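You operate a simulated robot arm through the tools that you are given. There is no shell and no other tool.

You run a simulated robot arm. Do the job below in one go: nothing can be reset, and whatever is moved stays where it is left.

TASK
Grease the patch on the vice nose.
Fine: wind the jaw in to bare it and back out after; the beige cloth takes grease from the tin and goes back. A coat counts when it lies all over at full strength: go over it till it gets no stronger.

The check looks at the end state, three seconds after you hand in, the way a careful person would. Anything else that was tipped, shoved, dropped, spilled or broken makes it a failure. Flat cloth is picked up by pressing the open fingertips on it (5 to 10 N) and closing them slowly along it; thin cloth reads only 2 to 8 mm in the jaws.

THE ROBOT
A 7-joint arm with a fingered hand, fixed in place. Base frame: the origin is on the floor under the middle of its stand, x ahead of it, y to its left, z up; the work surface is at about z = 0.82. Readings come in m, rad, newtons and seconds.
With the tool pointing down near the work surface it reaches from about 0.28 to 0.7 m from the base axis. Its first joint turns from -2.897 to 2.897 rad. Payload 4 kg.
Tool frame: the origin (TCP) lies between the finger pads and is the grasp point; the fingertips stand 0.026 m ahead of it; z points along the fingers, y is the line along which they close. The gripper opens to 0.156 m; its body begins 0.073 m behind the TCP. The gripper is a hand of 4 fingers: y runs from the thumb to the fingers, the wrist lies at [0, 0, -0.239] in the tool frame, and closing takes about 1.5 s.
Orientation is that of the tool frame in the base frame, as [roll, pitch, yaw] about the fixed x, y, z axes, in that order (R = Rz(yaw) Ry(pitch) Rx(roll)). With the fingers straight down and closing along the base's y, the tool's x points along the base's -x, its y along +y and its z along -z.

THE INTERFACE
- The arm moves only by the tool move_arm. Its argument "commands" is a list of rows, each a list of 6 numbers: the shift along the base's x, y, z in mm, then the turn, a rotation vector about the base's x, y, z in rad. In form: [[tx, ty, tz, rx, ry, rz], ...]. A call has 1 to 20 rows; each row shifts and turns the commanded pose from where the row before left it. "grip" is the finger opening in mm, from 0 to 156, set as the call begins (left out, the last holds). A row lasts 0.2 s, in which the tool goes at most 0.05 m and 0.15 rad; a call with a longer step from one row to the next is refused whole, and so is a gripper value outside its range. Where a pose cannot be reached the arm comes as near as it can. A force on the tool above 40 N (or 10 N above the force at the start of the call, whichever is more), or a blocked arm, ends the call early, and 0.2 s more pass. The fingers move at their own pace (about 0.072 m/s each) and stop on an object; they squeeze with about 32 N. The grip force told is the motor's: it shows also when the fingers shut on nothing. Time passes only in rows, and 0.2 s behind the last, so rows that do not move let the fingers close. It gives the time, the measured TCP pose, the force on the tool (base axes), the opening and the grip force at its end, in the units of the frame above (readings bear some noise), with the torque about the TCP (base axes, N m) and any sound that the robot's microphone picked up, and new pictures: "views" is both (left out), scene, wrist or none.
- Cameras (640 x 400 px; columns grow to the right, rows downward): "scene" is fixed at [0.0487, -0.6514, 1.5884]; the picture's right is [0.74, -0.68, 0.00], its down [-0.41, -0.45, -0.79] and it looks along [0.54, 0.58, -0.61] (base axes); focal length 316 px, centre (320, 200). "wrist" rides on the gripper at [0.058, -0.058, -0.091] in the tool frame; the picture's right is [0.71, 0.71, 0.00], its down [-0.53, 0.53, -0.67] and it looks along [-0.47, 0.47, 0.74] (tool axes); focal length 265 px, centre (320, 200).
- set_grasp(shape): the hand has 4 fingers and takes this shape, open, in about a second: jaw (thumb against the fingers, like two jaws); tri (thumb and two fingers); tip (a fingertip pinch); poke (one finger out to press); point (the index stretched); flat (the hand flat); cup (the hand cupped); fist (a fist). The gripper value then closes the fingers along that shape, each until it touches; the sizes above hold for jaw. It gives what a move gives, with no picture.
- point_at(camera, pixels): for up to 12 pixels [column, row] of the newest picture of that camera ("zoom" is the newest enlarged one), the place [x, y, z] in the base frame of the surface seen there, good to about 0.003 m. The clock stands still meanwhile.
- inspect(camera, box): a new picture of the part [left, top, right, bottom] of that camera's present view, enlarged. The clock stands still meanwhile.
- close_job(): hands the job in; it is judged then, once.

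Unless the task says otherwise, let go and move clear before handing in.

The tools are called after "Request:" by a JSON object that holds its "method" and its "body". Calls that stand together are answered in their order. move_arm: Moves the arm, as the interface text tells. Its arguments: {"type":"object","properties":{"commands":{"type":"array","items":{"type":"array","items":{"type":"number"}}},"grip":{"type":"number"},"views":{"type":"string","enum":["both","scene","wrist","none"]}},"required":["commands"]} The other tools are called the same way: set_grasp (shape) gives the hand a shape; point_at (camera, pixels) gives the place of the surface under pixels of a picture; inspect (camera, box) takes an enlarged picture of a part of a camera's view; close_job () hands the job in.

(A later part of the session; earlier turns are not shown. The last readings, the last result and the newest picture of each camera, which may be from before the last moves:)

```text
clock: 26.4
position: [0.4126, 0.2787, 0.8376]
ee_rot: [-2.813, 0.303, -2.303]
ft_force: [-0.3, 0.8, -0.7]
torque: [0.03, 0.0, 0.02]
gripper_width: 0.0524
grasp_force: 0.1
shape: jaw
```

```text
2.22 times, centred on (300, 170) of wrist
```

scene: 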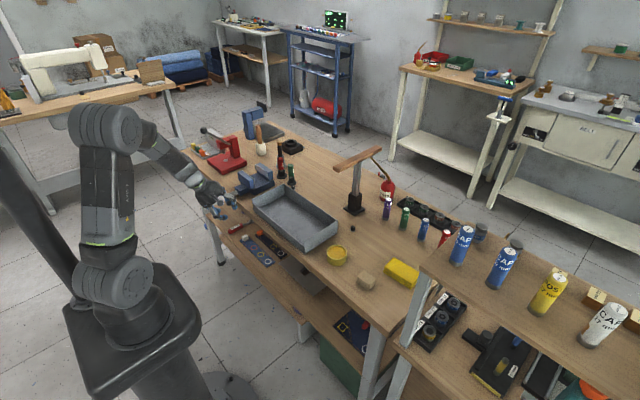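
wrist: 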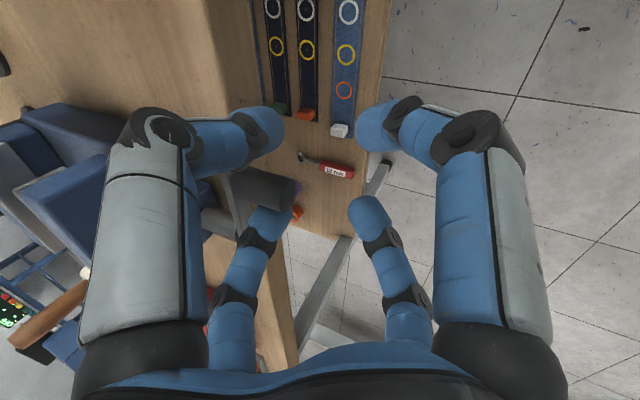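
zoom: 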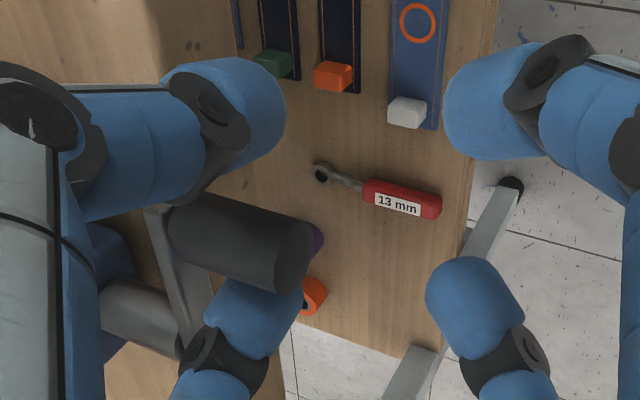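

The knob sits between the two front fingers (zoom (240,240)), not touched yet. I'll close the claw on it.

Request:
{"method": "move_arm", "body": {"commands": [[0, 0, 0, 0, 0, 0], [0, 0, 0, 0, 0, 0], [0, 0, 0, 0, 0, 0], [0, 0, 0, 0, 0, 0], [0, 0, 0, 0, 0, 0]], "grip": 10}}

Request:
{"method": "inspect", "body": {"camera": "scene", "box": [200, 165, 260, 225]}}

Request:
{"method": "inspect", "body": {"camera": "wrist", "box": [200, 80, 400, 260]}}

```text
clock: 27.6
position: [0.4127, 0.2797, 0.8385]
ee_rot: [-2.813, 0.304, -2.303]
ft_force: [1.8, 5.4, -0.1]
torque: [0.01, 0.03, 0.05]
gripper_width: 0.0103
grasp_force: 0.1
shape: jaw
```

scene: 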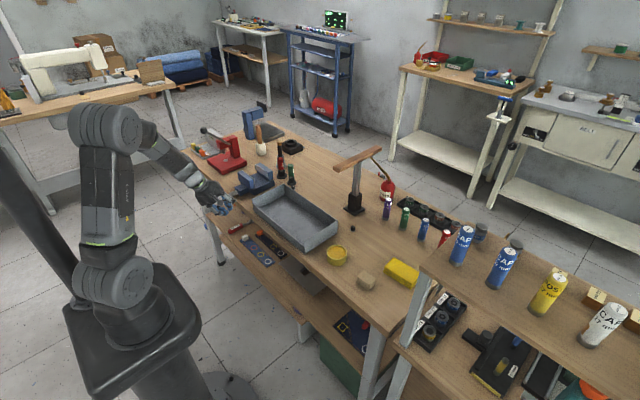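
wrist: 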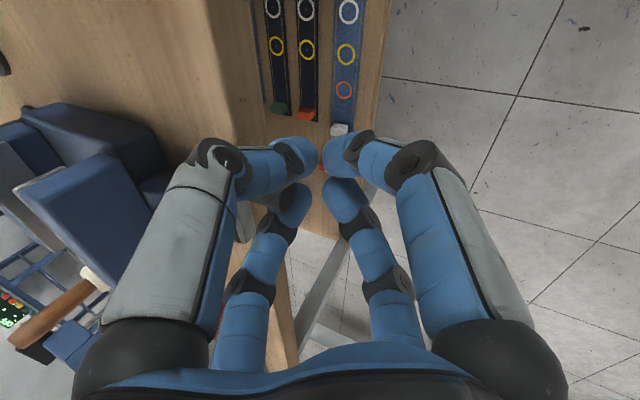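

```text
6.67 times, centred on (230, 195) of scene
```

zoom: 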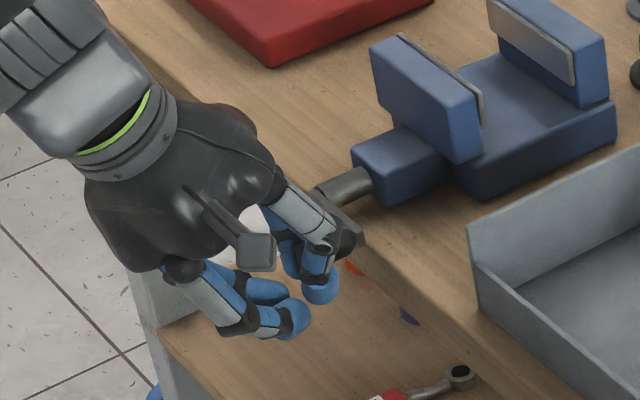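

```text
2.22 times, centred on (300, 170) of wrist
```

zoom: 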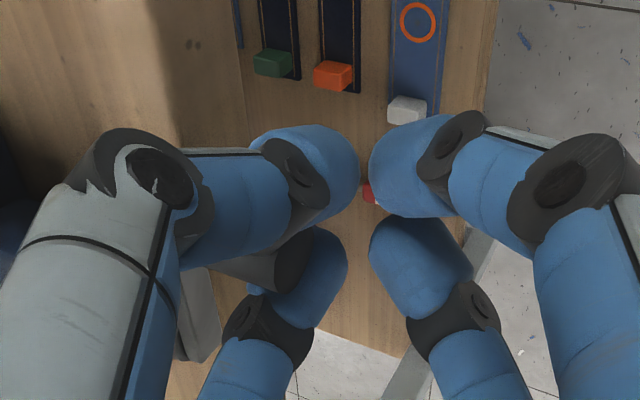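

The claw closed to 10 mm: the curled fingertips passed under and off the end of the knob, so I was too low and too far back. I'll reopen, raise about 12 mm, go forward 8 mm, and close again.

Request:
{"method": "move_arm", "body": {"commands": [[0, 0, 0, 0, 0, 0], [0, 0, 0, 0, 0, 0], [0, 0, 6, 0, 0, 0], [4, 0, 6, 0, 0, 0], [4, 0, 0, 0, 0, 0], [0, 0, 0, 0, 0, 0]], "grip": 50, "views": "none"}}

Request:
{"method": "inspect", "body": {"camera": "wrist", "box": [200, 80, 400, 260]}}

Request:
{"method": "inspect", "body": {"camera": "scene", "box": [200, 165, 260, 225]}}

```text
clock: 29.0
position: [0.4204, 0.2808, 0.8505]
ee_rot: [-2.813, 0.302, -2.303]
ft_force: [-0.2, 0.4, -0.8]
torque: [0.02, 0.02, -0.02]
gripper_width: 0.0496
grasp_force: 0.0
shape: jaw
```

```text
2.22 times, centred on (300, 170) of wrist
```

zoom: 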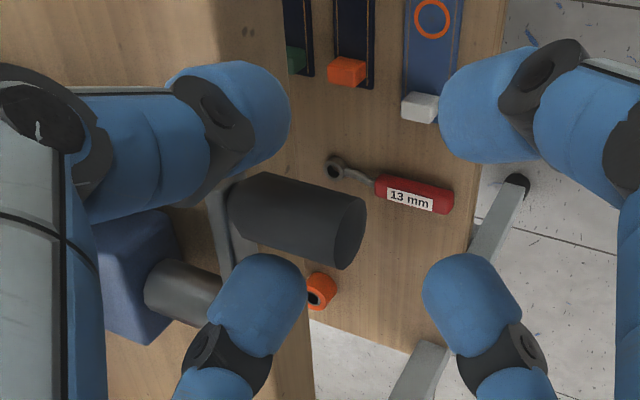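

```text
6.67 times, centred on (230, 195) of scene
```

zoom: 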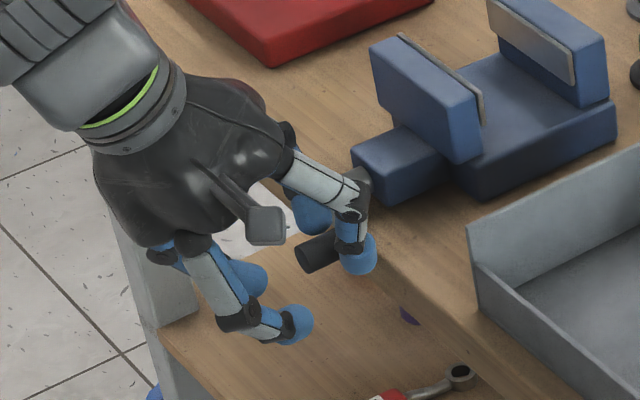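

Now the knob (zoom (300,220)) is nicely centred between the thumb tip (240,110) and the left finger tip (255,300). I'll close again.

Request:
{"method": "move_arm", "body": {"commands": [[0, 0, 0, 0, 0, 0], [0, 0, 0, 0, 0, 0], [0, 0, 0, 0, 0, 0], [0, 0, 0, 0, 0, 0], [0, 0, 0, 0, 0, 0]], "grip": 8, "views": "none"}}

Request:
{"method": "inspect", "body": {"camera": "wrist", "box": [200, 80, 400, 260]}}

Request:
{"method": "inspect", "body": {"camera": "scene", "box": [200, 165, 260, 225]}}

```text
clock: 30.2
position: [0.4206, 0.2811, 0.8508]
ee_rot: [-2.812, 0.303, -2.302]
ft_force: [3.8, 4.6, 0.3]
torque: [0.08, -0.06, 0.09]
gripper_width: 0.0082
grasp_force: 0.0
shape: jaw
```

```text
2.22 times, centred on (300, 170) of wrist
```

zoom: 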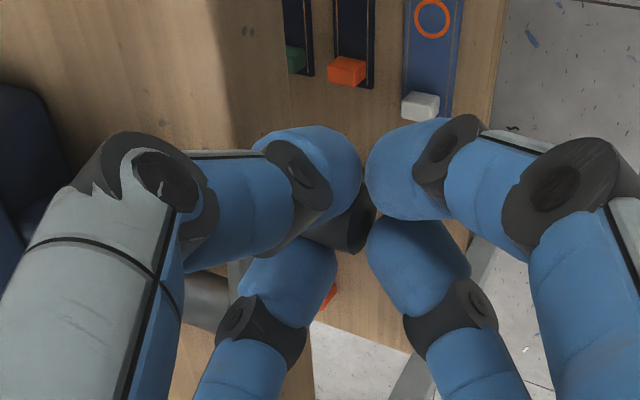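

```text
6.67 times, centred on (230, 195) of scene
```

zoom: 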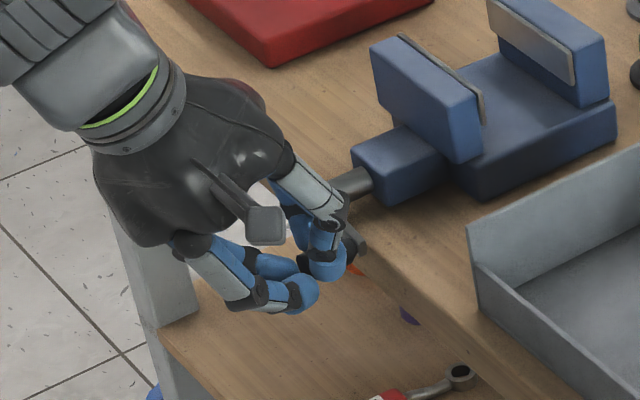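

The left finger stopped on the knob (zoom (285,270)), which now sits in the claw with light contact force. I'll test by moving down about 12 mm along the crank's arc and watch the crank and force.

Request:
{"method": "move_arm", "body": {"commands": [[0, 0, -4, 0, 0, 0], [0, 0.5, -4, 0, 0, 0], [0, 1, -4, 0, 0, 0], [0, 0, 0, 0, 0, 0]], "views": "none"}}

Request:
{"method": "inspect", "body": {"camera": "wrist", "box": [200, 80, 400, 260]}}

Request:
{"method": "inspect", "body": {"camera": "scene", "box": [200, 165, 260, 225]}}

```text
clock: 31.2
position: [0.4218, 0.2822, 0.8404]
ee_rot: [-2.814, 0.305, -2.302]
ft_force: [0.6, 6.7, 5.0]
torque: [0.18, -0.11, 0.21]
gripper_width: 0.0084
grasp_force: 0.0
shape: jaw
```

```text
2.22 times, centred on (300, 170) of wrist
```

zoom: 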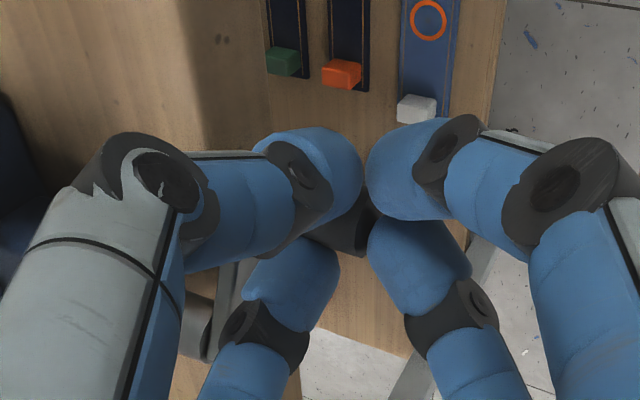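

```text
6.67 times, centred on (230, 195) of scene
```

zoom: 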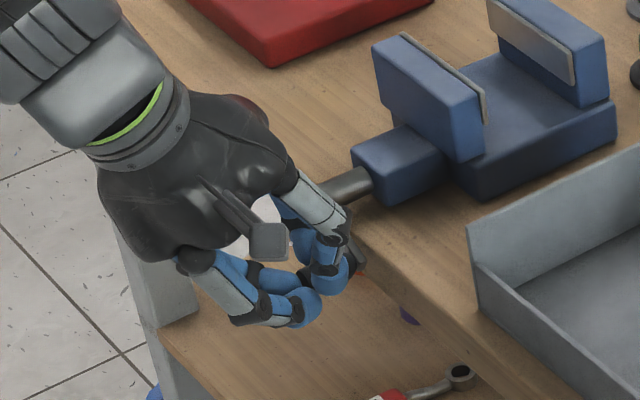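

The crank turned and the jaw crept towards the fixed jaw (zoom corner moved from (370,47) to (373,48)), with only about 5 N on the hand. I'll follow the arc to about 45° and check again.

Request:
{"method": "move_arm", "body": {"commands": [[0, 1.2, -3.8, 0, 0, 0], [0, 1.5, -3.7, 0, 0, 0], [0, 1.8, -3.5, 0, 0, 0], [0, 2.1, -3.35, 0, 0, 0], [0, 2.4, -3.15, 0, 0, 0], [0, 2.7, -2.9, 0, 0, 0], [0, 0, 0, 0, 0, 0]], "views": "none"}}

Request:
{"method": "inspect", "body": {"camera": "wrist", "box": [200, 80, 400, 260]}}

Request:
{"method": "inspect", "body": {"camera": "scene", "box": [200, 165, 260, 225]}}

```text
clock: 32.8
position: [0.4217, 0.2944, 0.8196]
ee_rot: [-2.813, 0.309, -2.301]
ft_force: [-2.4, 12.8, 24.0]
torque: [0.62, -0.52, 0.26]
gripper_width: 0.0096
grasp_force: 0.0
shape: jaw
```

```text
2.22 times, centred on (300, 170) of wrist
```

zoom: 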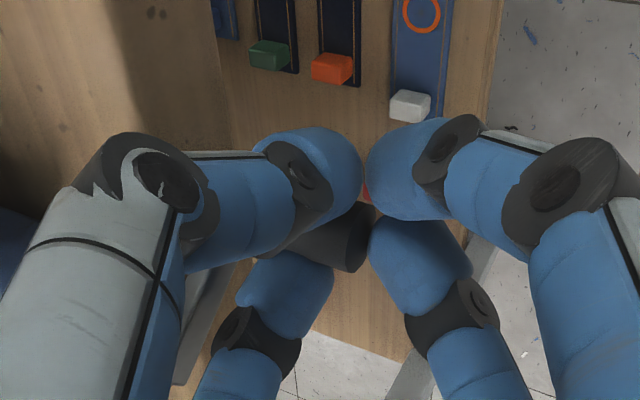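

```text
6.67 times, centred on (230, 195) of scene
```

zoom: 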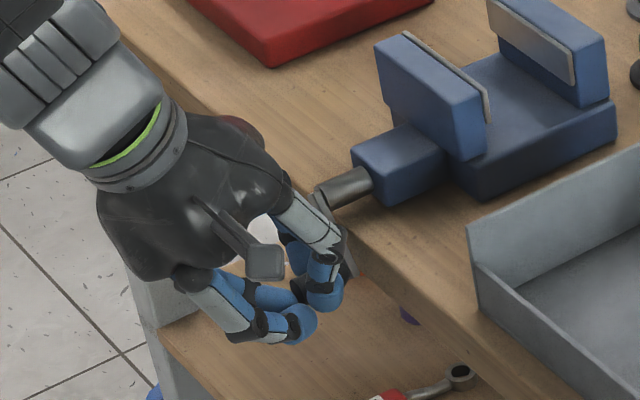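

The crank follows, but the force (y 12.8, z 24 N) points at the shaft, so my arc is a little too wide. I'll ease 3 mm towards the shaft and read the force.

Request:
{"method": "move_arm", "body": {"commands": [[0, 2, 2, 0, 0, 0], [0, 1, 1, 0, 0, 0], [0, 0, 0, 0, 0, 0]], "views": "none"}}

Request:
{"method": "inspect", "body": {"camera": "wrist", "box": [120, 60, 400, 260]}}

```text
clock: 33.6
position: [0.4225, 0.2961, 0.8211]
ee_rot: [-2.814, 0.303, -2.305]
ft_force: [1.4, 7.4, 10.0]
torque: [0.25, -0.21, 0.16]
gripper_width: 0.0091
grasp_force: 0.0
shape: jaw
```

```text
2.00 times, centred on (260, 160) of wrist
```

zoom: 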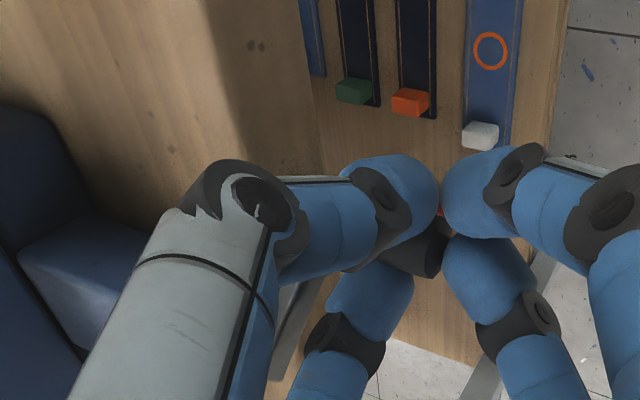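

The force eased to about 12 N towards the shaft. I'll measure the crank's actual angle from the scene camera.

Request:
{"method": "inspect", "body": {"camera": "scene", "box": [230, 175, 270, 215]}}

```text
10.00 times, centred on (250, 195) of scene
```

zoom: 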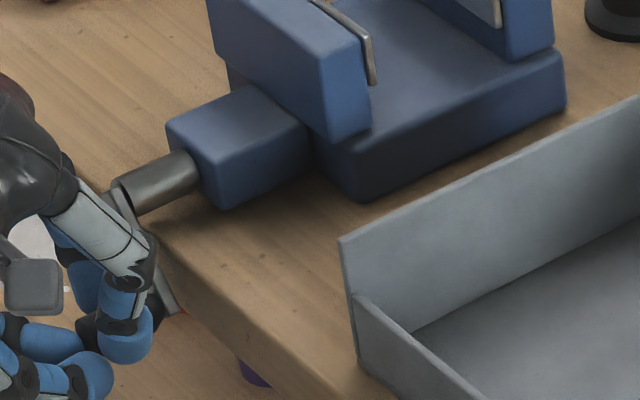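

Request:
{"method": "point_at", "body": {"camera": "zoom", "pixels": [[122, 200], [150, 180], [163, 310], [155, 285], [175, 308], [92, 335], [130, 345], [235, 120], [250, 90], [340, 110], [310, 60], [360, 130]]}}

```text
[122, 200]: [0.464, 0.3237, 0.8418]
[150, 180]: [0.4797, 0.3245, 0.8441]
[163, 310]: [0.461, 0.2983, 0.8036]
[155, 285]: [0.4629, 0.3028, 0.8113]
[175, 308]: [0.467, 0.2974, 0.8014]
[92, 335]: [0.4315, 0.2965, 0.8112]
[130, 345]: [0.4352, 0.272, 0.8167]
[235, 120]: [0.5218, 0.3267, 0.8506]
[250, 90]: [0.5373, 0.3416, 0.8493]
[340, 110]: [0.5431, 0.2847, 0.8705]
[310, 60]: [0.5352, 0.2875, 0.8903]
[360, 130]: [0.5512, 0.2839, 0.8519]
```

The crank is at about 50° with a true arm radius of about 42 mm (tip at (0.298, 0.802) from the shaft at (0.3245, 0.834)). I'll follow the corrected arc down to the bottom.

Request:
{"method": "move_arm", "body": {"commands": [[0, 2.9, -2.2, 0, 0, 0], [0, 3.1, -2.0, 0, 0, 0], [0, 3.25, -1.7, 0, 0, 0], [0, 3.4, -1.4, 0, 0, 0], [0, 3.5, -1.1, 0, 0, 0], [0, 3.6, -0.8, 0, 0, 0], [0, 0, 0, 0, 0, 0]], "views": "none"}}

Request:
{"method": "inspect", "body": {"camera": "wrist", "box": [120, 60, 400, 260]}}

Request:
{"method": "inspect", "body": {"camera": "scene", "box": [220, 160, 270, 210]}}

```text
clock: 35.2
position: [0.421, 0.3167, 0.8116]
ee_rot: [-2.814, 0.302, -2.303]
ft_force: [0.6, -0.4, 2.9]
torque: [0.04, -0.04, 0.03]
gripper_width: 0.0088
grasp_force: 0.0
shape: jaw
```

```text
2.00 times, centred on (260, 160) of wrist
```

zoom: 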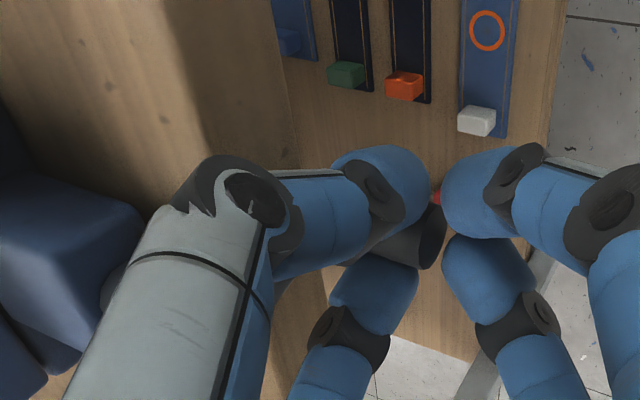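

```text
8.00 times, centred on (245, 185) of scene
```

zoom: 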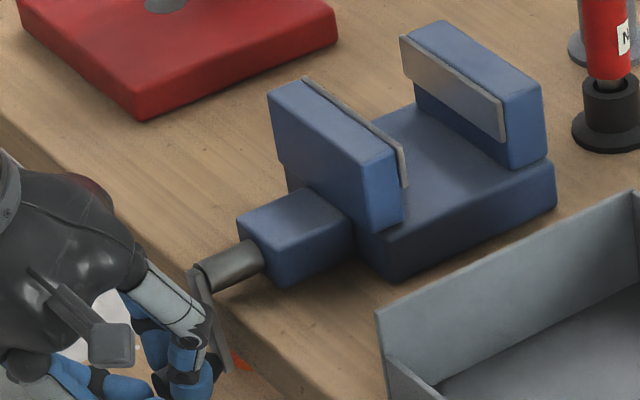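

The force is nearly zero and the jaw is visibly moving in, with more of the nose showing at zoom (290,230). I'll carry on through the bottom and start up the other side.

Request:
{"method": "move_arm", "body": {"commands": [[0, 3.6, -0.5, 0, 0, 0], [0, 3.7, -0.2, 0, 0, 0], [0, 3.7, 0.2, 0, 0, 0], [0, 3.6, 0.5, 0, 0, 0], [0, 3.6, 0.8, 0, 0, 0], [0, 3.5, 1.1, 0, 0, 0], [0, 3.4, 1.4, 0, 0, 0], [0, 0, 0, 0, 0, 0]], "views": "none"}}

Request:
{"method": "inspect", "body": {"camera": "wrist", "box": [120, 60, 400, 260]}}

Request:
{"method": "inspect", "body": {"camera": "scene", "box": [220, 160, 270, 210]}}

```text
clock: 37.0
position: [0.4218, 0.3426, 0.8158]
ee_rot: [-2.813, 0.306, -2.302]
ft_force: [1.6, -1.7, 2.7]
torque: [-0.02, -0.1, -0.06]
gripper_width: 0.0082
grasp_force: 0.0
shape: jaw
```

```text
2.00 times, centred on (260, 160) of wrist
```

zoom: 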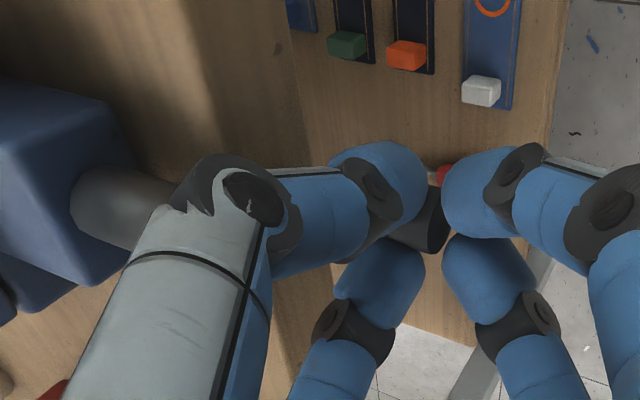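

```text
8.00 times, centred on (245, 185) of scene
```

zoom: 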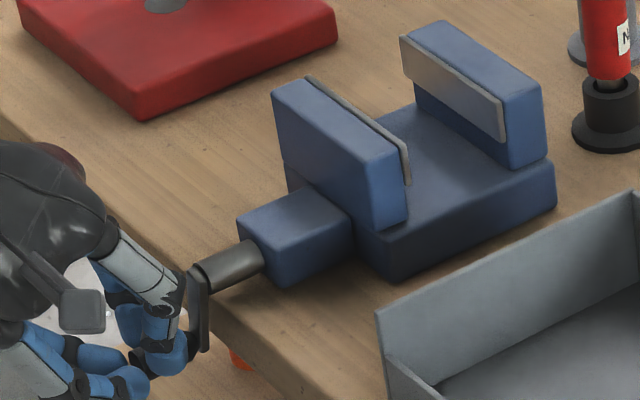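

The knob follows smoothly with under 3 N (crank past the bottom). I'll continue up the left side to about 150°.

Request:
{"method": "move_arm", "body": {"commands": [[0, 3.25, 1.7, 0, 0, 0], [0, 3.1, 2.0, 0, 0, 0], [0, 2.9, 2.2, 0, 0, 0], [0, 2.7, 2.5, 0, 0, 0], [0, 2.5, 2.7, 0, 0, 0], [0, 2.2, 2.9, 0, 0, 0], [0, 2.0, 3.1, 0, 0, 0], [0, 0, 0, 0, 0, 0]], "views": "none"}}

Request:
{"method": "inspect", "body": {"camera": "wrist", "box": [120, 60, 400, 260]}}

Request:
{"method": "inspect", "body": {"camera": "scene", "box": [220, 160, 270, 210]}}

```text
clock: 38.8
position: [0.4204, 0.3595, 0.8327]
ee_rot: [-2.813, 0.303, -2.303]
ft_force: [-0.3, -0.6, 0.2]
torque: [0.01, -0.02, 0.03]
gripper_width: 0.008
grasp_force: 0.1
shape: jaw
```

```text
2.00 times, centred on (260, 160) of wrist
```

zoom: 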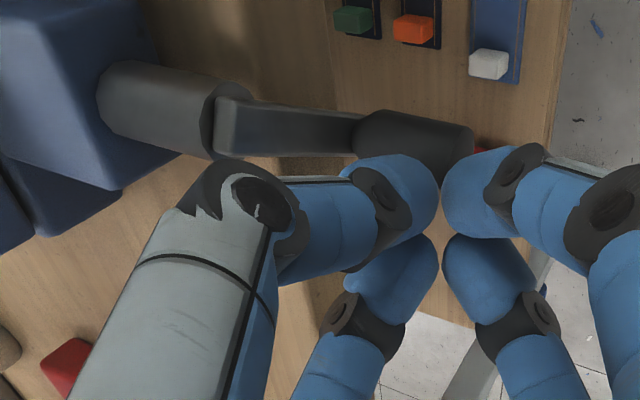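

```text
8.00 times, centred on (245, 185) of scene
```

zoom: 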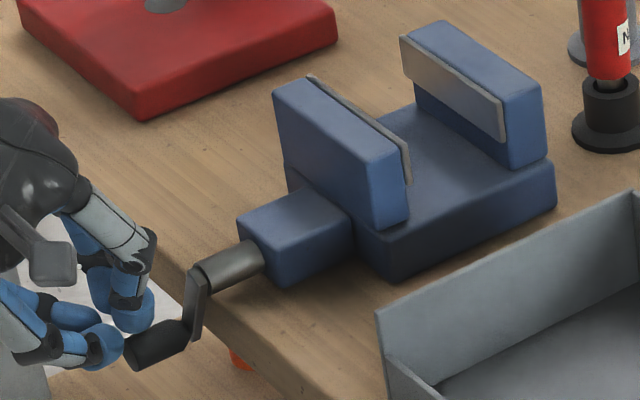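

The fingers slipped off upward and left the knob behind, near the bottom (scene zoom (158,345)). For the upward half I must hook beneath the knob, so I'll first measure where it is now.

Request:
{"method": "point_at", "body": {"camera": "zoom", "pixels": [[150, 345], [165, 335], [180, 328], [135, 352], [195, 325], [200, 290], [205, 275], [290, 210], [310, 195], [335, 205], [345, 150], [365, 180]]}}

Request:
{"method": "inspect", "body": {"camera": "wrist", "box": [120, 60, 400, 260]}}

```text
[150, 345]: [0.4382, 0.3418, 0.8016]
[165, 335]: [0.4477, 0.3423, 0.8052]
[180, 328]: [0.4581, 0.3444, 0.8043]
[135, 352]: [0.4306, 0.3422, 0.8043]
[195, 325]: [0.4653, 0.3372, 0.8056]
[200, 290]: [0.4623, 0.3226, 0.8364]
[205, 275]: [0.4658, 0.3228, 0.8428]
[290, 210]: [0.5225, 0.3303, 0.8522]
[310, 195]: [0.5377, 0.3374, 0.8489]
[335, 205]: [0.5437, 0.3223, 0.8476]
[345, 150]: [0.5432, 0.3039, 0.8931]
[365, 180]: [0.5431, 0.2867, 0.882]
```

```text
2.00 times, centred on (260, 160) of wrist
```

zoom: 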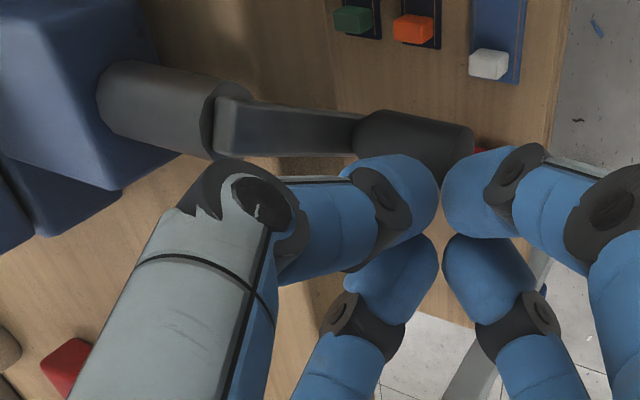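

The crank is at about 122° with the knob centre near (0.445, 0.348, 0.797), and the jaw has come in 8 mm already. I'll rise clear, reopen, and straddle the knob lower so the fingertips hook under it.

Request:
{"method": "move_arm", "body": {"commands": [[0, 0, 12, 0, 0, 0], [0, 0, 14, 0, 0, 0], [0, 0, 14, 0, 0, 0], [0, 0, 0, 0, 0, 0]], "views": "none"}}

Request:
{"method": "move_arm", "body": {"commands": [[0, -6, 0, 0, 0, 0], [0, -5.5, 0, 0, 0, 0], [0, 0, 0, 0, 0, 0], [0, 0, -12, 0, 0, 0], [0, 0, -12, 0, 0, 0], [0, 0, 0, 0, 0, 0]], "grip": 52, "views": "none"}}

Request:
{"method": "inspect", "body": {"camera": "wrist", "box": [120, 60, 400, 260]}}

Request:
{"method": "inspect", "body": {"camera": "scene", "box": [210, 165, 260, 215]}}

```text
clock: 39.8
position: [0.4217, 0.3591, 0.8734]
ee_rot: [-2.814, 0.303, -2.303]
ft_force: [-0.6, -0.2, -0.4]
torque: [-0.03, 0.01, 0.0]
gripper_width: 0.008
grasp_force: 0.2
shape: jaw
```

```text
clock: 41.2
position: [0.4203, 0.3494, 0.8492]
ee_rot: [-2.813, 0.305, -2.303]
ft_force: [0.0, 0.5, -0.6]
torque: [0.0, 0.05, 0.02]
gripper_width: 0.0517
grasp_force: 0.1
shape: jaw
```

```text
2.00 times, centred on (260, 160) of wrist
```

zoom: 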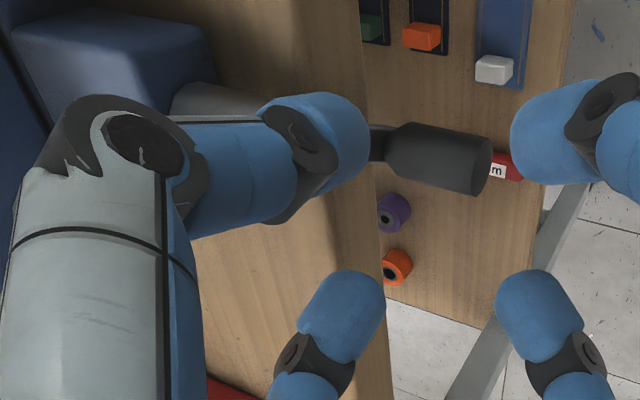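

```text
8.00 times, centred on (235, 190) of scene
```

zoom: 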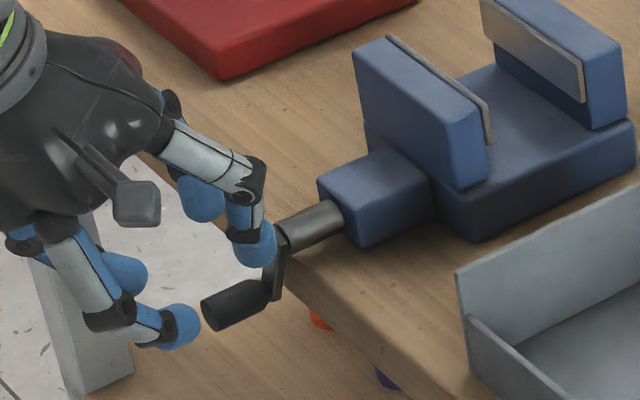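

The knob (zoom (440,155)) lies between the open front fingers. I'll back off 4 mm, descend so the fingertips are below it, then close part-way.

Request:
{"method": "move_arm", "body": {"commands": [[-4, 0, 0, 0, 0, 0], [0, 0, -12, 0, 0, 0], [0, 0, -12, 0, 0, 0], [0, 0, -12, 0, 0, 0], [0, 0, -10, 0, 0, 0], [0, 0, 0, 0, 0, 0]], "views": "none"}}

Request:
{"method": "inspect", "body": {"camera": "wrist", "box": [120, 60, 400, 260]}}

Request:
{"method": "inspect", "body": {"camera": "scene", "box": [210, 165, 260, 215]}}

```text
clock: 42.6
position: [0.4181, 0.348, 0.8023]
ee_rot: [-2.815, 0.304, -2.303]
ft_force: [-0.4, -0.2, 0.4]
torque: [0.01, -0.03, 0.01]
gripper_width: 0.0514
grasp_force: 0.0
shape: jaw
```

```text
2.00 times, centred on (260, 160) of wrist
```

zoom: 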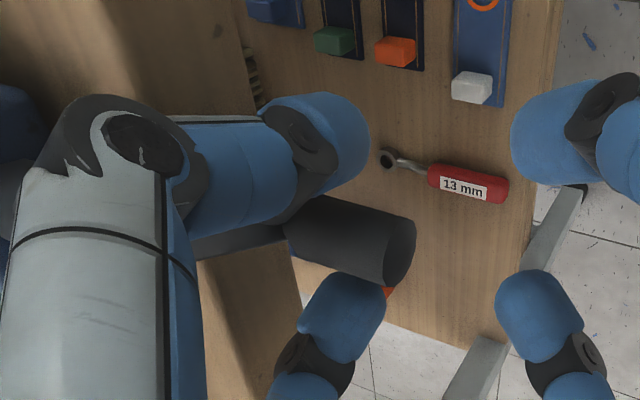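

```text
8.00 times, centred on (235, 190) of scene
```

zoom: 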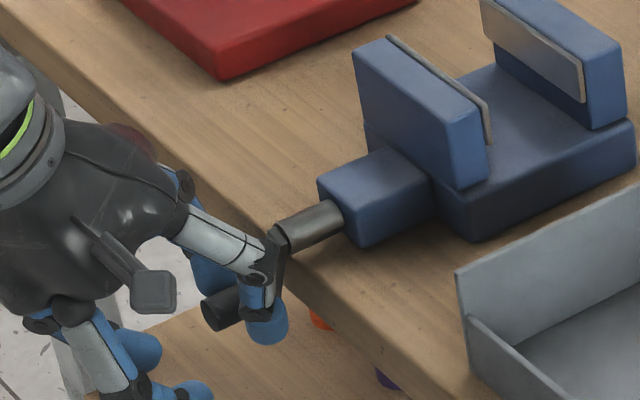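

The knob is between the fingers, with tips below it. I'll close to 36 mm, nudge 5 mm forward, then close fully under the knob.

Request:
{"method": "move_arm", "body": {"commands": [[0, 0, 0, 0, 0, 0], [0, 0, 0, 0, 0, 0], [3, 0, 0, 0, 0, 0], [3, 0, 0, 0, 0, 0], [0, 0, 0, 0, 0, 0]], "grip": 38, "views": "none"}}

Request:
{"method": "move_arm", "body": {"commands": [[0, 0, 0, 0, 0, 0], [0, 0, 0, 0, 0, 0], [0, 0, 0, 0, 0, 0], [0, 0, 0, 0, 0, 0]], "grip": 6, "views": "none"}}

Request:
{"method": "inspect", "body": {"camera": "wrist", "box": [120, 60, 400, 260]}}

Request:
{"method": "inspect", "body": {"camera": "scene", "box": [210, 165, 260, 215]}}

```text
clock: 43.8
position: [0.4236, 0.3487, 0.8029]
ee_rot: [-2.813, 0.304, -2.302]
ft_force: [-0.3, -0.3, 0.4]
torque: [0.0, -0.05, 0.0]
gripper_width: 0.0384
grasp_force: 0.1
shape: jaw
```

```text
clock: 44.8
position: [0.4214, 0.3502, 0.7999]
ee_rot: [-2.816, 0.3, -2.3]
ft_force: [-7.1, 8.3, -20.3]
torque: [0.07, 0.29, 0.1]
gripper_width: 0.007
grasp_force: 32.0
shape: jaw
```

```text
2.00 times, centred on (260, 160) of wrist
```

zoom: 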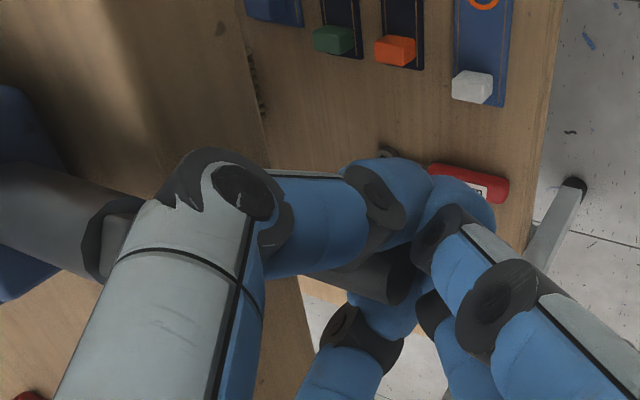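

```text
8.00 times, centred on (235, 190) of scene
```

zoom: 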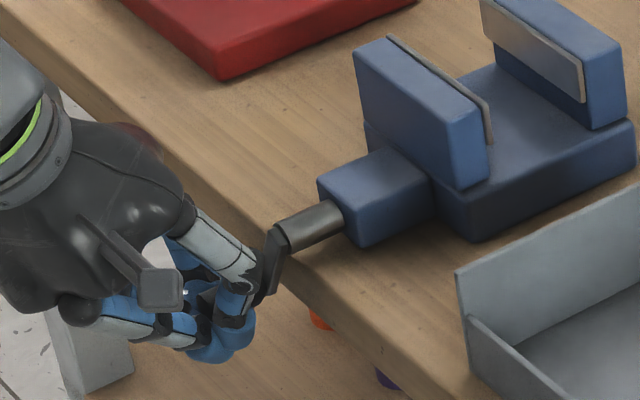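

The claw now holds the knob firmly (32 N, fingertips hooked under it). I'll follow the arc upward in small steps and check force and crank.

Request:
{"method": "move_arm", "body": {"commands": [[0, 3.1, 2.1, 0, 0, 0], [0, 2.9, 2.4, 0, 0, 0], [0, 2.7, 2.6, 0, 0, 0], [0, 2.4, 2.85, 0, 0, 0], [0, 2.2, 3.05, 0, 0, 0], [0, 0, 0, 0, 0, 0]], "views": "none"}}

Request:
{"method": "inspect", "body": {"camera": "wrist", "box": [120, 60, 400, 260]}}

Request:
{"method": "inspect", "body": {"camera": "scene", "box": [210, 165, 260, 215]}}

```text
clock: 46.2
position: [0.4219, 0.3641, 0.8156]
ee_rot: [-2.817, 0.307, -2.298]
ft_force: [-12.2, 22.0, -19.0]
torque: [0.26, 0.35, 0.33]
gripper_width: 0.0062
grasp_force: 31.9
shape: jaw
```

```text
2.00 times, centred on (260, 160) of wrist
```

zoom: 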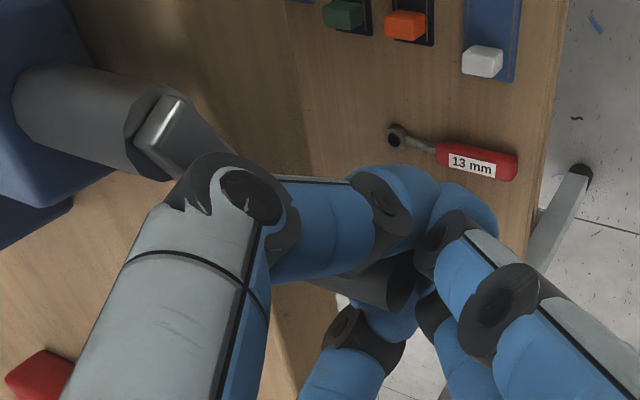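

```text
8.00 times, centred on (235, 190) of scene
```

zoom: 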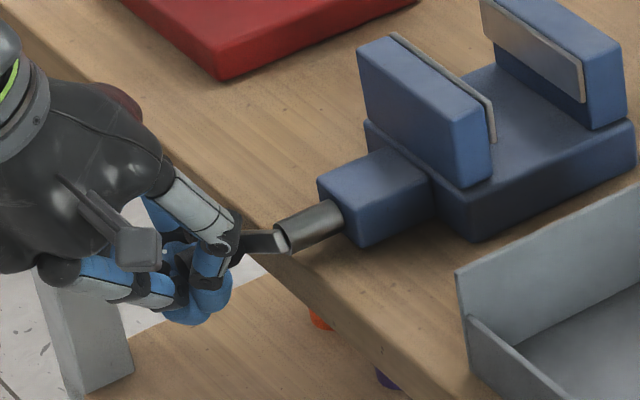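

The crank follows (arm now almost level on the left), but there is about 28 N outward pull, so I'll widen the arc by 3 mm while continuing up.

Request:
{"method": "move_arm", "body": {"commands": [[0, 2.8, 2.6, 0, 0, 0], [0, 2.5, 2.8, 0, 0, 0], [0, 2.2, 3.0, 0, 0, 0], [0, 1.0, 3.6, 0, 0, 0], [0, 0.7, 3.7, 0, 0, 0], [0, 0.4, 3.7, 0, 0, 0], [0, 0, 0, 0, 0, 0]], "views": "none"}}

Request:
{"method": "inspect", "body": {"camera": "wrist", "box": [120, 60, 400, 260]}}

Request:
{"method": "inspect", "body": {"camera": "scene", "box": [210, 165, 260, 215]}}

```text
clock: 47.8
position: [0.4242, 0.37, 0.8367]
ee_rot: [-2.81, 0.307, -2.303]
ft_force: [0.3, 6.1, -1.6]
torque: [0.04, 0.0, 0.1]
gripper_width: 0.0069
grasp_force: 31.7
shape: jaw
```

```text
2.00 times, centred on (260, 160) of wrist
```

zoom: 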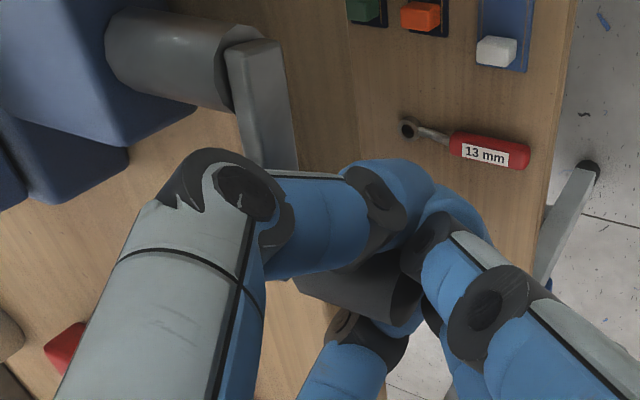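

```text
8.00 times, centred on (235, 190) of scene
```

zoom: 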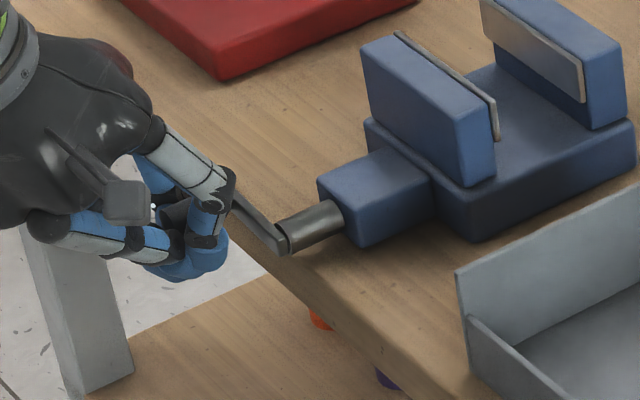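

The crank arm is now level on the far side (about 180°) with light force. I'll continue over the upper left.

Request:
{"method": "move_arm", "body": {"commands": [[0, 0, 3.75, 0, 0, 0], [0, -0.3, 3.75, 0, 0, 0], [0, -0.6, 3.7, 0, 0, 0], [0, -0.9, 3.6, 0, 0, 0], [0, -1.2, 3.5, 0, 0, 0], [0, -1.5, 3.4, 0, 0, 0], [0, -1.8, 3.3, 0, 0, 0], [0, -2.1, 3.1, 0, 0, 0], [0, 0, 0, 0, 0, 0]], "views": "none"}}

Request:
{"method": "inspect", "body": {"camera": "wrist", "box": [120, 60, 400, 260]}}

Request:
{"method": "inspect", "body": {"camera": "scene", "box": [210, 165, 260, 215]}}

```text
clock: 49.8
position: [0.4228, 0.3617, 0.8632]
ee_rot: [-2.815, 0.302, -2.303]
ft_force: [-1.6, -5.3, -8.3]
torque: [0.08, 0.1, -0.11]
gripper_width: 0.0068
grasp_force: 32.1
shape: jaw
```

```text
2.00 times, centred on (260, 160) of wrist
```

zoom: 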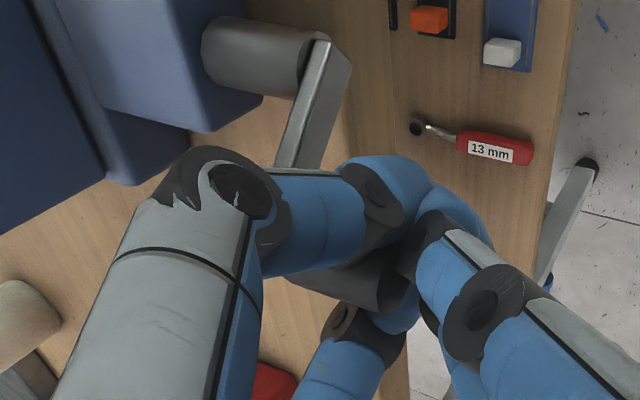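

```text
8.00 times, centred on (235, 190) of scene
```

zoom: 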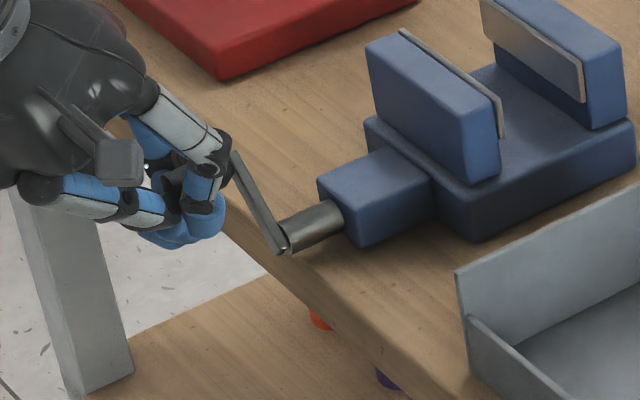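

Still holding well with low force. I'll continue over the top.

Request:
{"method": "move_arm", "body": {"commands": [[0, -2.4, 2.9, 0, 0, 0], [0, -2.6, 2.65, 0, 0, 0], [0, -2.85, 2.4, 0, 0, 0], [0, -3.05, 2.15, 0, 0, 0], [0, -3.2, 1.9, 0, 0, 0], [0, -3.4, 1.6, 0, 0, 0], [0, -3.5, 1.3, 0, 0, 0], [0, -3.6, 1.0, 0, 0, 0], [0, -3.7, 0.65, 0, 0, 0], [0, 0, 0, 0, 0, 0]], "views": "none"}}

Request:
{"method": "inspect", "body": {"camera": "wrist", "box": [120, 60, 400, 260]}}

Request:
{"method": "inspect", "body": {"camera": "scene", "box": [210, 165, 260, 215]}}

```text
clock: 52.0
position: [0.422, 0.3344, 0.8788]
ee_rot: [-2.813, 0.3, -2.304]
ft_force: [-6.0, 2.4, -25.9]
torque: [0.18, 0.31, 0.01]
gripper_width: 0.0065
grasp_force: 31.7
shape: jaw
```

```text
2.00 times, centred on (260, 160) of wrist
```

zoom: 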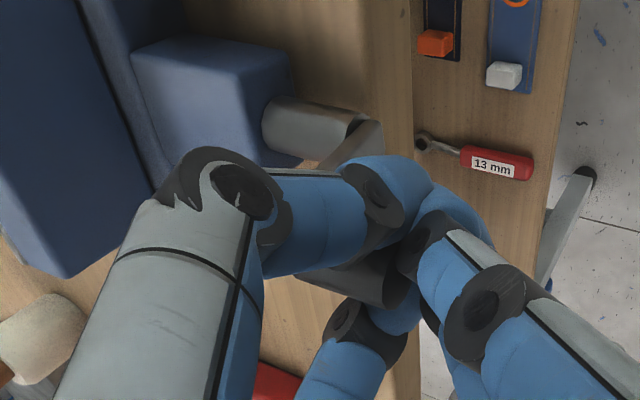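

```text
8.00 times, centred on (235, 190) of scene
```

zoom: 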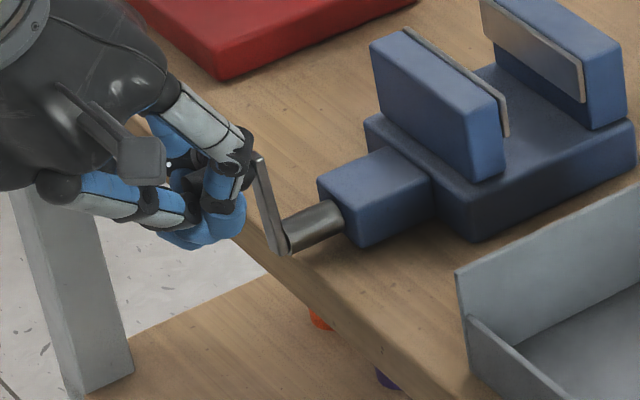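

The hand needs to be slightly lower here (z force -26 N). Before going on I'll check how much of the nose is bared and whether the patch shows.

Request:
{"method": "move_arm", "body": {"commands": [[0, 0, -3, 0, 0, 0], [0, 0, 0, 0, 0, 0]], "views": "none"}}

Request:
{"method": "inspect", "body": {"camera": "scene", "box": [245, 165, 280, 200]}}

Request:
{"method": "point_at", "body": {"camera": "zoom", "pixels": [[120, 170], [150, 150], [170, 130], [200, 150], [220, 170], [130, 120], [260, 140], [300, 150], [330, 170], [340, 100], [420, 60], [150, 190]]}}

```text
clock: 52.6
position: [0.4227, 0.3345, 0.8781]
ee_rot: [-2.813, 0.305, -2.302]
ft_force: [-8.2, 0.1, -11.1]
torque: [0.05, 0.1, -0.09]
gripper_width: 0.0066
grasp_force: 32.3
shape: jaw
```

```text
11.43 times, centred on (262, 182) of scene
```

zoom: 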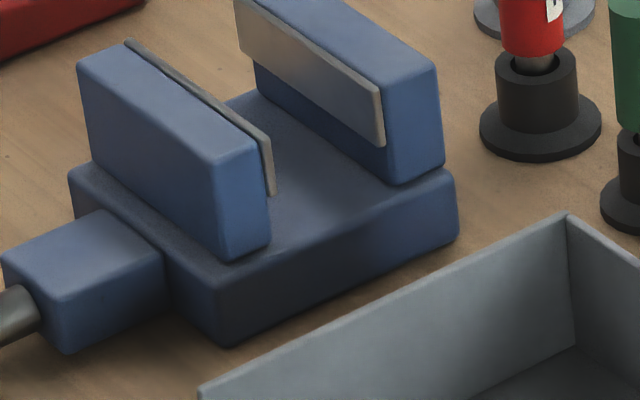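

```text
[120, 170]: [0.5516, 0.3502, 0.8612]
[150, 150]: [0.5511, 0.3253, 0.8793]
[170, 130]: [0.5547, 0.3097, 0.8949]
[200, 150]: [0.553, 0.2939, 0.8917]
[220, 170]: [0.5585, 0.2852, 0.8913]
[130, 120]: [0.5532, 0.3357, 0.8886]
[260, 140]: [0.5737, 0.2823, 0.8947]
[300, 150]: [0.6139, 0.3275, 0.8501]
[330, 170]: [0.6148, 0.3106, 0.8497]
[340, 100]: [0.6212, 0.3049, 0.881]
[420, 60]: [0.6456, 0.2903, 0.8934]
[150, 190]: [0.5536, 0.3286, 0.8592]
```

The jaw face has moved from x=0.535 to about 0.552 after roughly 260°, so about 24 mm per turn. No mark is visible on the bared strip yet. I'll now reopen and regrip higher up for pushing the knob down the right side.

Request:
{"method": "move_arm", "body": {"commands": [[0, 0, 0, 0, 0, 0], [0, 0, 0, 0, 0, 0], [0, 0, 0, 0, 0, 0], [0, 0, 8, 0, 0, 0], [0, -3, 7, 0, 0, 0], [0, 0, 0, 0, 0, 0]], "grip": 50, "views": "none"}}

Request:
{"method": "inspect", "body": {"camera": "wrist", "box": [120, 60, 400, 260]}}

Request:
{"method": "inspect", "body": {"camera": "scene", "box": [215, 160, 265, 210]}}

```text
clock: 54.0
position: [0.4229, 0.3313, 0.8918]
ee_rot: [-2.813, 0.304, -2.303]
ft_force: [-0.1, 0.1, 0.0]
torque: [0.0, -0.02, 0.01]
gripper_width: 0.0498
grasp_force: 0.1
shape: jaw
```

```text
2.00 times, centred on (260, 160) of wrist
```

zoom: 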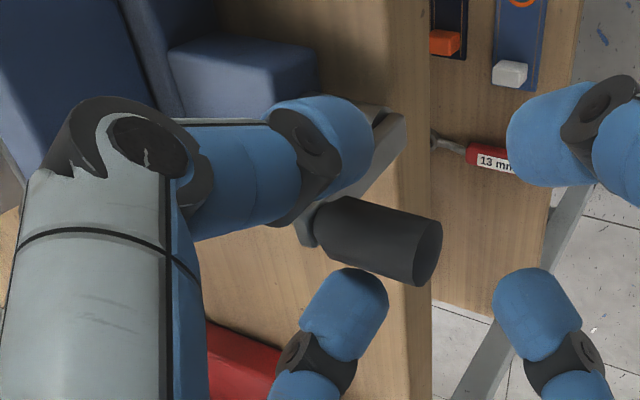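

```text
8.00 times, centred on (240, 185) of scene
```

zoom: 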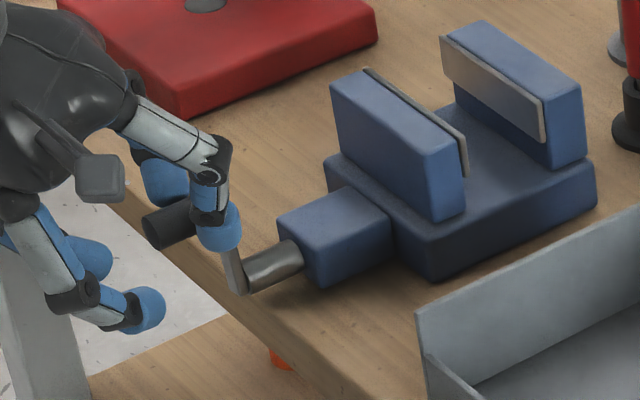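

Request:
{"method": "point_at", "body": {"camera": "zoom", "pixels": [[160, 225], [175, 215], [150, 235], [225, 265], [235, 280], [240, 260], [265, 265]]}}

```text
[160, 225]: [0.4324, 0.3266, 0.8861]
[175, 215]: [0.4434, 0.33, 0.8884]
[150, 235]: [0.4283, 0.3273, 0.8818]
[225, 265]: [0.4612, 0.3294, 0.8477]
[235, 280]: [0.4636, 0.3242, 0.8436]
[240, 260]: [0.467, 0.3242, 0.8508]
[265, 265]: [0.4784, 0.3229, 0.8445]
```

The knob centre is near (0.335, 0.880). I'll shift 3 mm in y and 5 mm up, then close for a pinch from above.

Request:
{"method": "move_arm", "body": {"commands": [[0, 3, 5, 0, 0, 0], [0, 0, 0, 0, 0, 0]], "views": "none"}}

Request:
{"method": "move_arm", "body": {"commands": [[0, 0, 0, 0, 0, 0], [0, 0, 0, 0, 0, 0], [0, 0, 0, 0, 0, 0], [0, 0, 0, 0, 0, 0]], "grip": 8, "views": "none"}}

Request:
{"method": "inspect", "body": {"camera": "wrist", "box": [120, 60, 400, 260]}}

```text
clock: 54.6
position: [0.4225, 0.3347, 0.8963]
ee_rot: [-2.813, 0.305, -2.3]
ft_force: [0.9, 1.2, 0.1]
torque: [-0.01, -0.02, 0.01]
gripper_width: 0.0499
grasp_force: 0.1
shape: jaw
```

```text
clock: 55.6
position: [0.4219, 0.3338, 0.8963]
ee_rot: [-2.813, 0.302, -2.302]
ft_force: [-4.4, -0.9, -1.8]
torque: [0.0, 0.05, -0.14]
gripper_width: 0.0148
grasp_force: 31.7
shape: jaw
```

```text
2.00 times, centred on (260, 160) of wrist
```

zoom: 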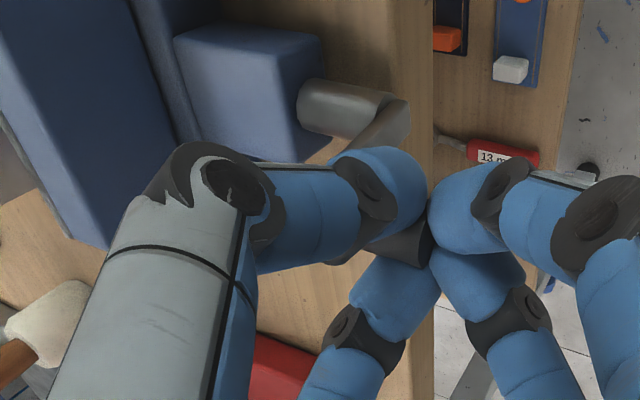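

A firm pinch (32 N, width 15 mm) with low net force. I'll follow the arc over the top and down the right side.

Request:
{"method": "move_arm", "body": {"commands": [[0, -3.8, 0.7, 0, 0, 0], [0, -3.9, 0.3, 0, 0, 0], [0, -3.9, 0.1, 0, 0, 0], [0, -3.8, -0.3, 0, 0, 0], [0, -3.9, -0.7, 0, 0, 0], [0, -3.7, -0.9, 0, 0, 0], [0, -3.7, -1.3, 0, 0, 0], [0, -3.5, -1.7, 0, 0, 0], [0, -3.4, -1.9, 0, 0, 0], [0, 0, 0, 0, 0, 0]], "views": "none"}}

Request:
{"method": "inspect", "body": {"camera": "scene", "box": [215, 160, 265, 210]}}

```text
clock: 57.8
position: [0.4214, 0.3021, 0.8915]
ee_rot: [-2.813, 0.301, -2.303]
ft_force: [-17.8, 13.4, -6.2]
torque: [0.58, 0.52, 0.09]
gripper_width: 0.0128
grasp_force: 31.6
shape: jaw
```

```text
8.00 times, centred on (240, 185) of scene
```

zoom: 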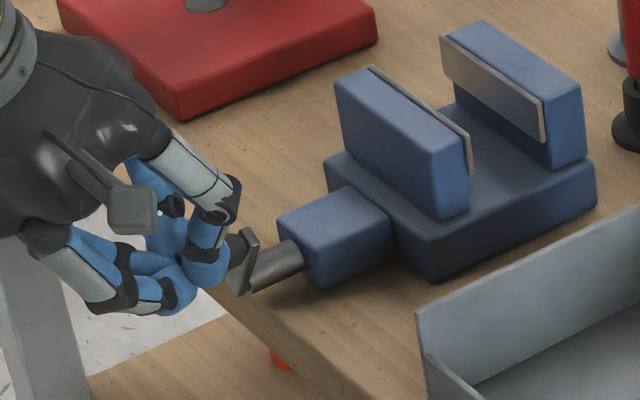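

The crank follows past the top; a small inward correction of about 2 mm is needed. I'll continue down the right side.

Request:
{"method": "move_arm", "body": {"commands": [[0, -2.7, -2.8, 0, 0, 0], [0, -2.5, -3.0, 0, 0, 0], [0, -2.5, -3.0, 0, 0, 0], [0, -2.4, -3.0, 0, 0, 0], [0, -2.1, -3.2, 0, 0, 0], [0, -1.9, -3.3, 0, 0, 0], [0, -1.6, -3.5, 0, 0, 0], [0, -1.3, -3.6, 0, 0, 0], [0, -1.0, -3.8, 0, 0, 0], [0, 0, 0, 0, 0, 0]], "views": "none"}}

Request:
{"method": "inspect", "body": {"camera": "scene", "box": [215, 160, 265, 210]}}

Request:
{"method": "inspect", "body": {"camera": "wrist", "box": [120, 60, 400, 260]}}

```text
clock: 59.1
position: [0.4201, 0.292, 0.879]
ee_rot: [-2.814, 0.308, -2.301]
ft_force: [-19.6, -2.5, 17.0]
torque: [0.48, 0.19, -0.24]
gripper_width: 0.0143
grasp_force: 31.9
shape: jaw
stopped in row 6: the force on the tool passed its limit at 41 N (the readings are from after the stop); the commanded pose is now the measured one
```

```text
8.00 times, centred on (240, 185) of scene
```

zoom: 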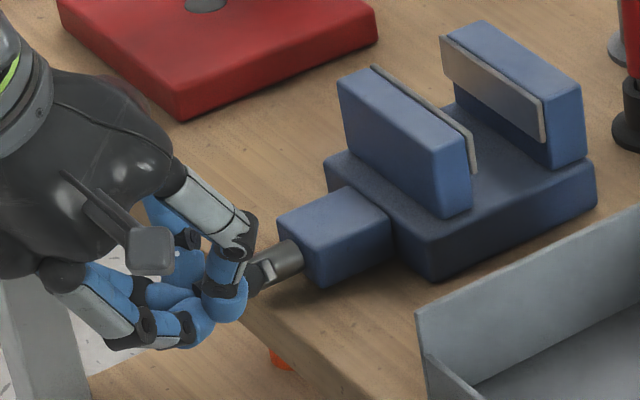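

```text
2.00 times, centred on (260, 160) of wrist
```

zoom: 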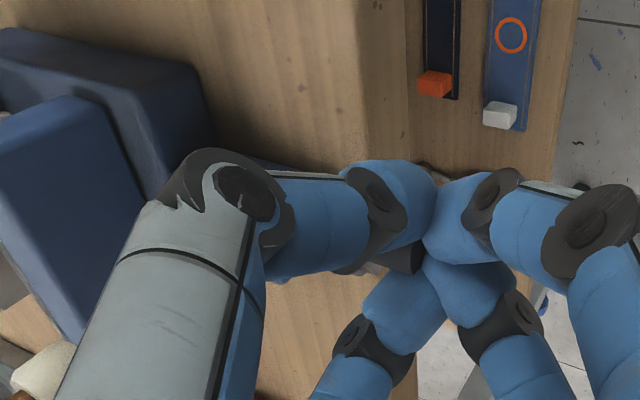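

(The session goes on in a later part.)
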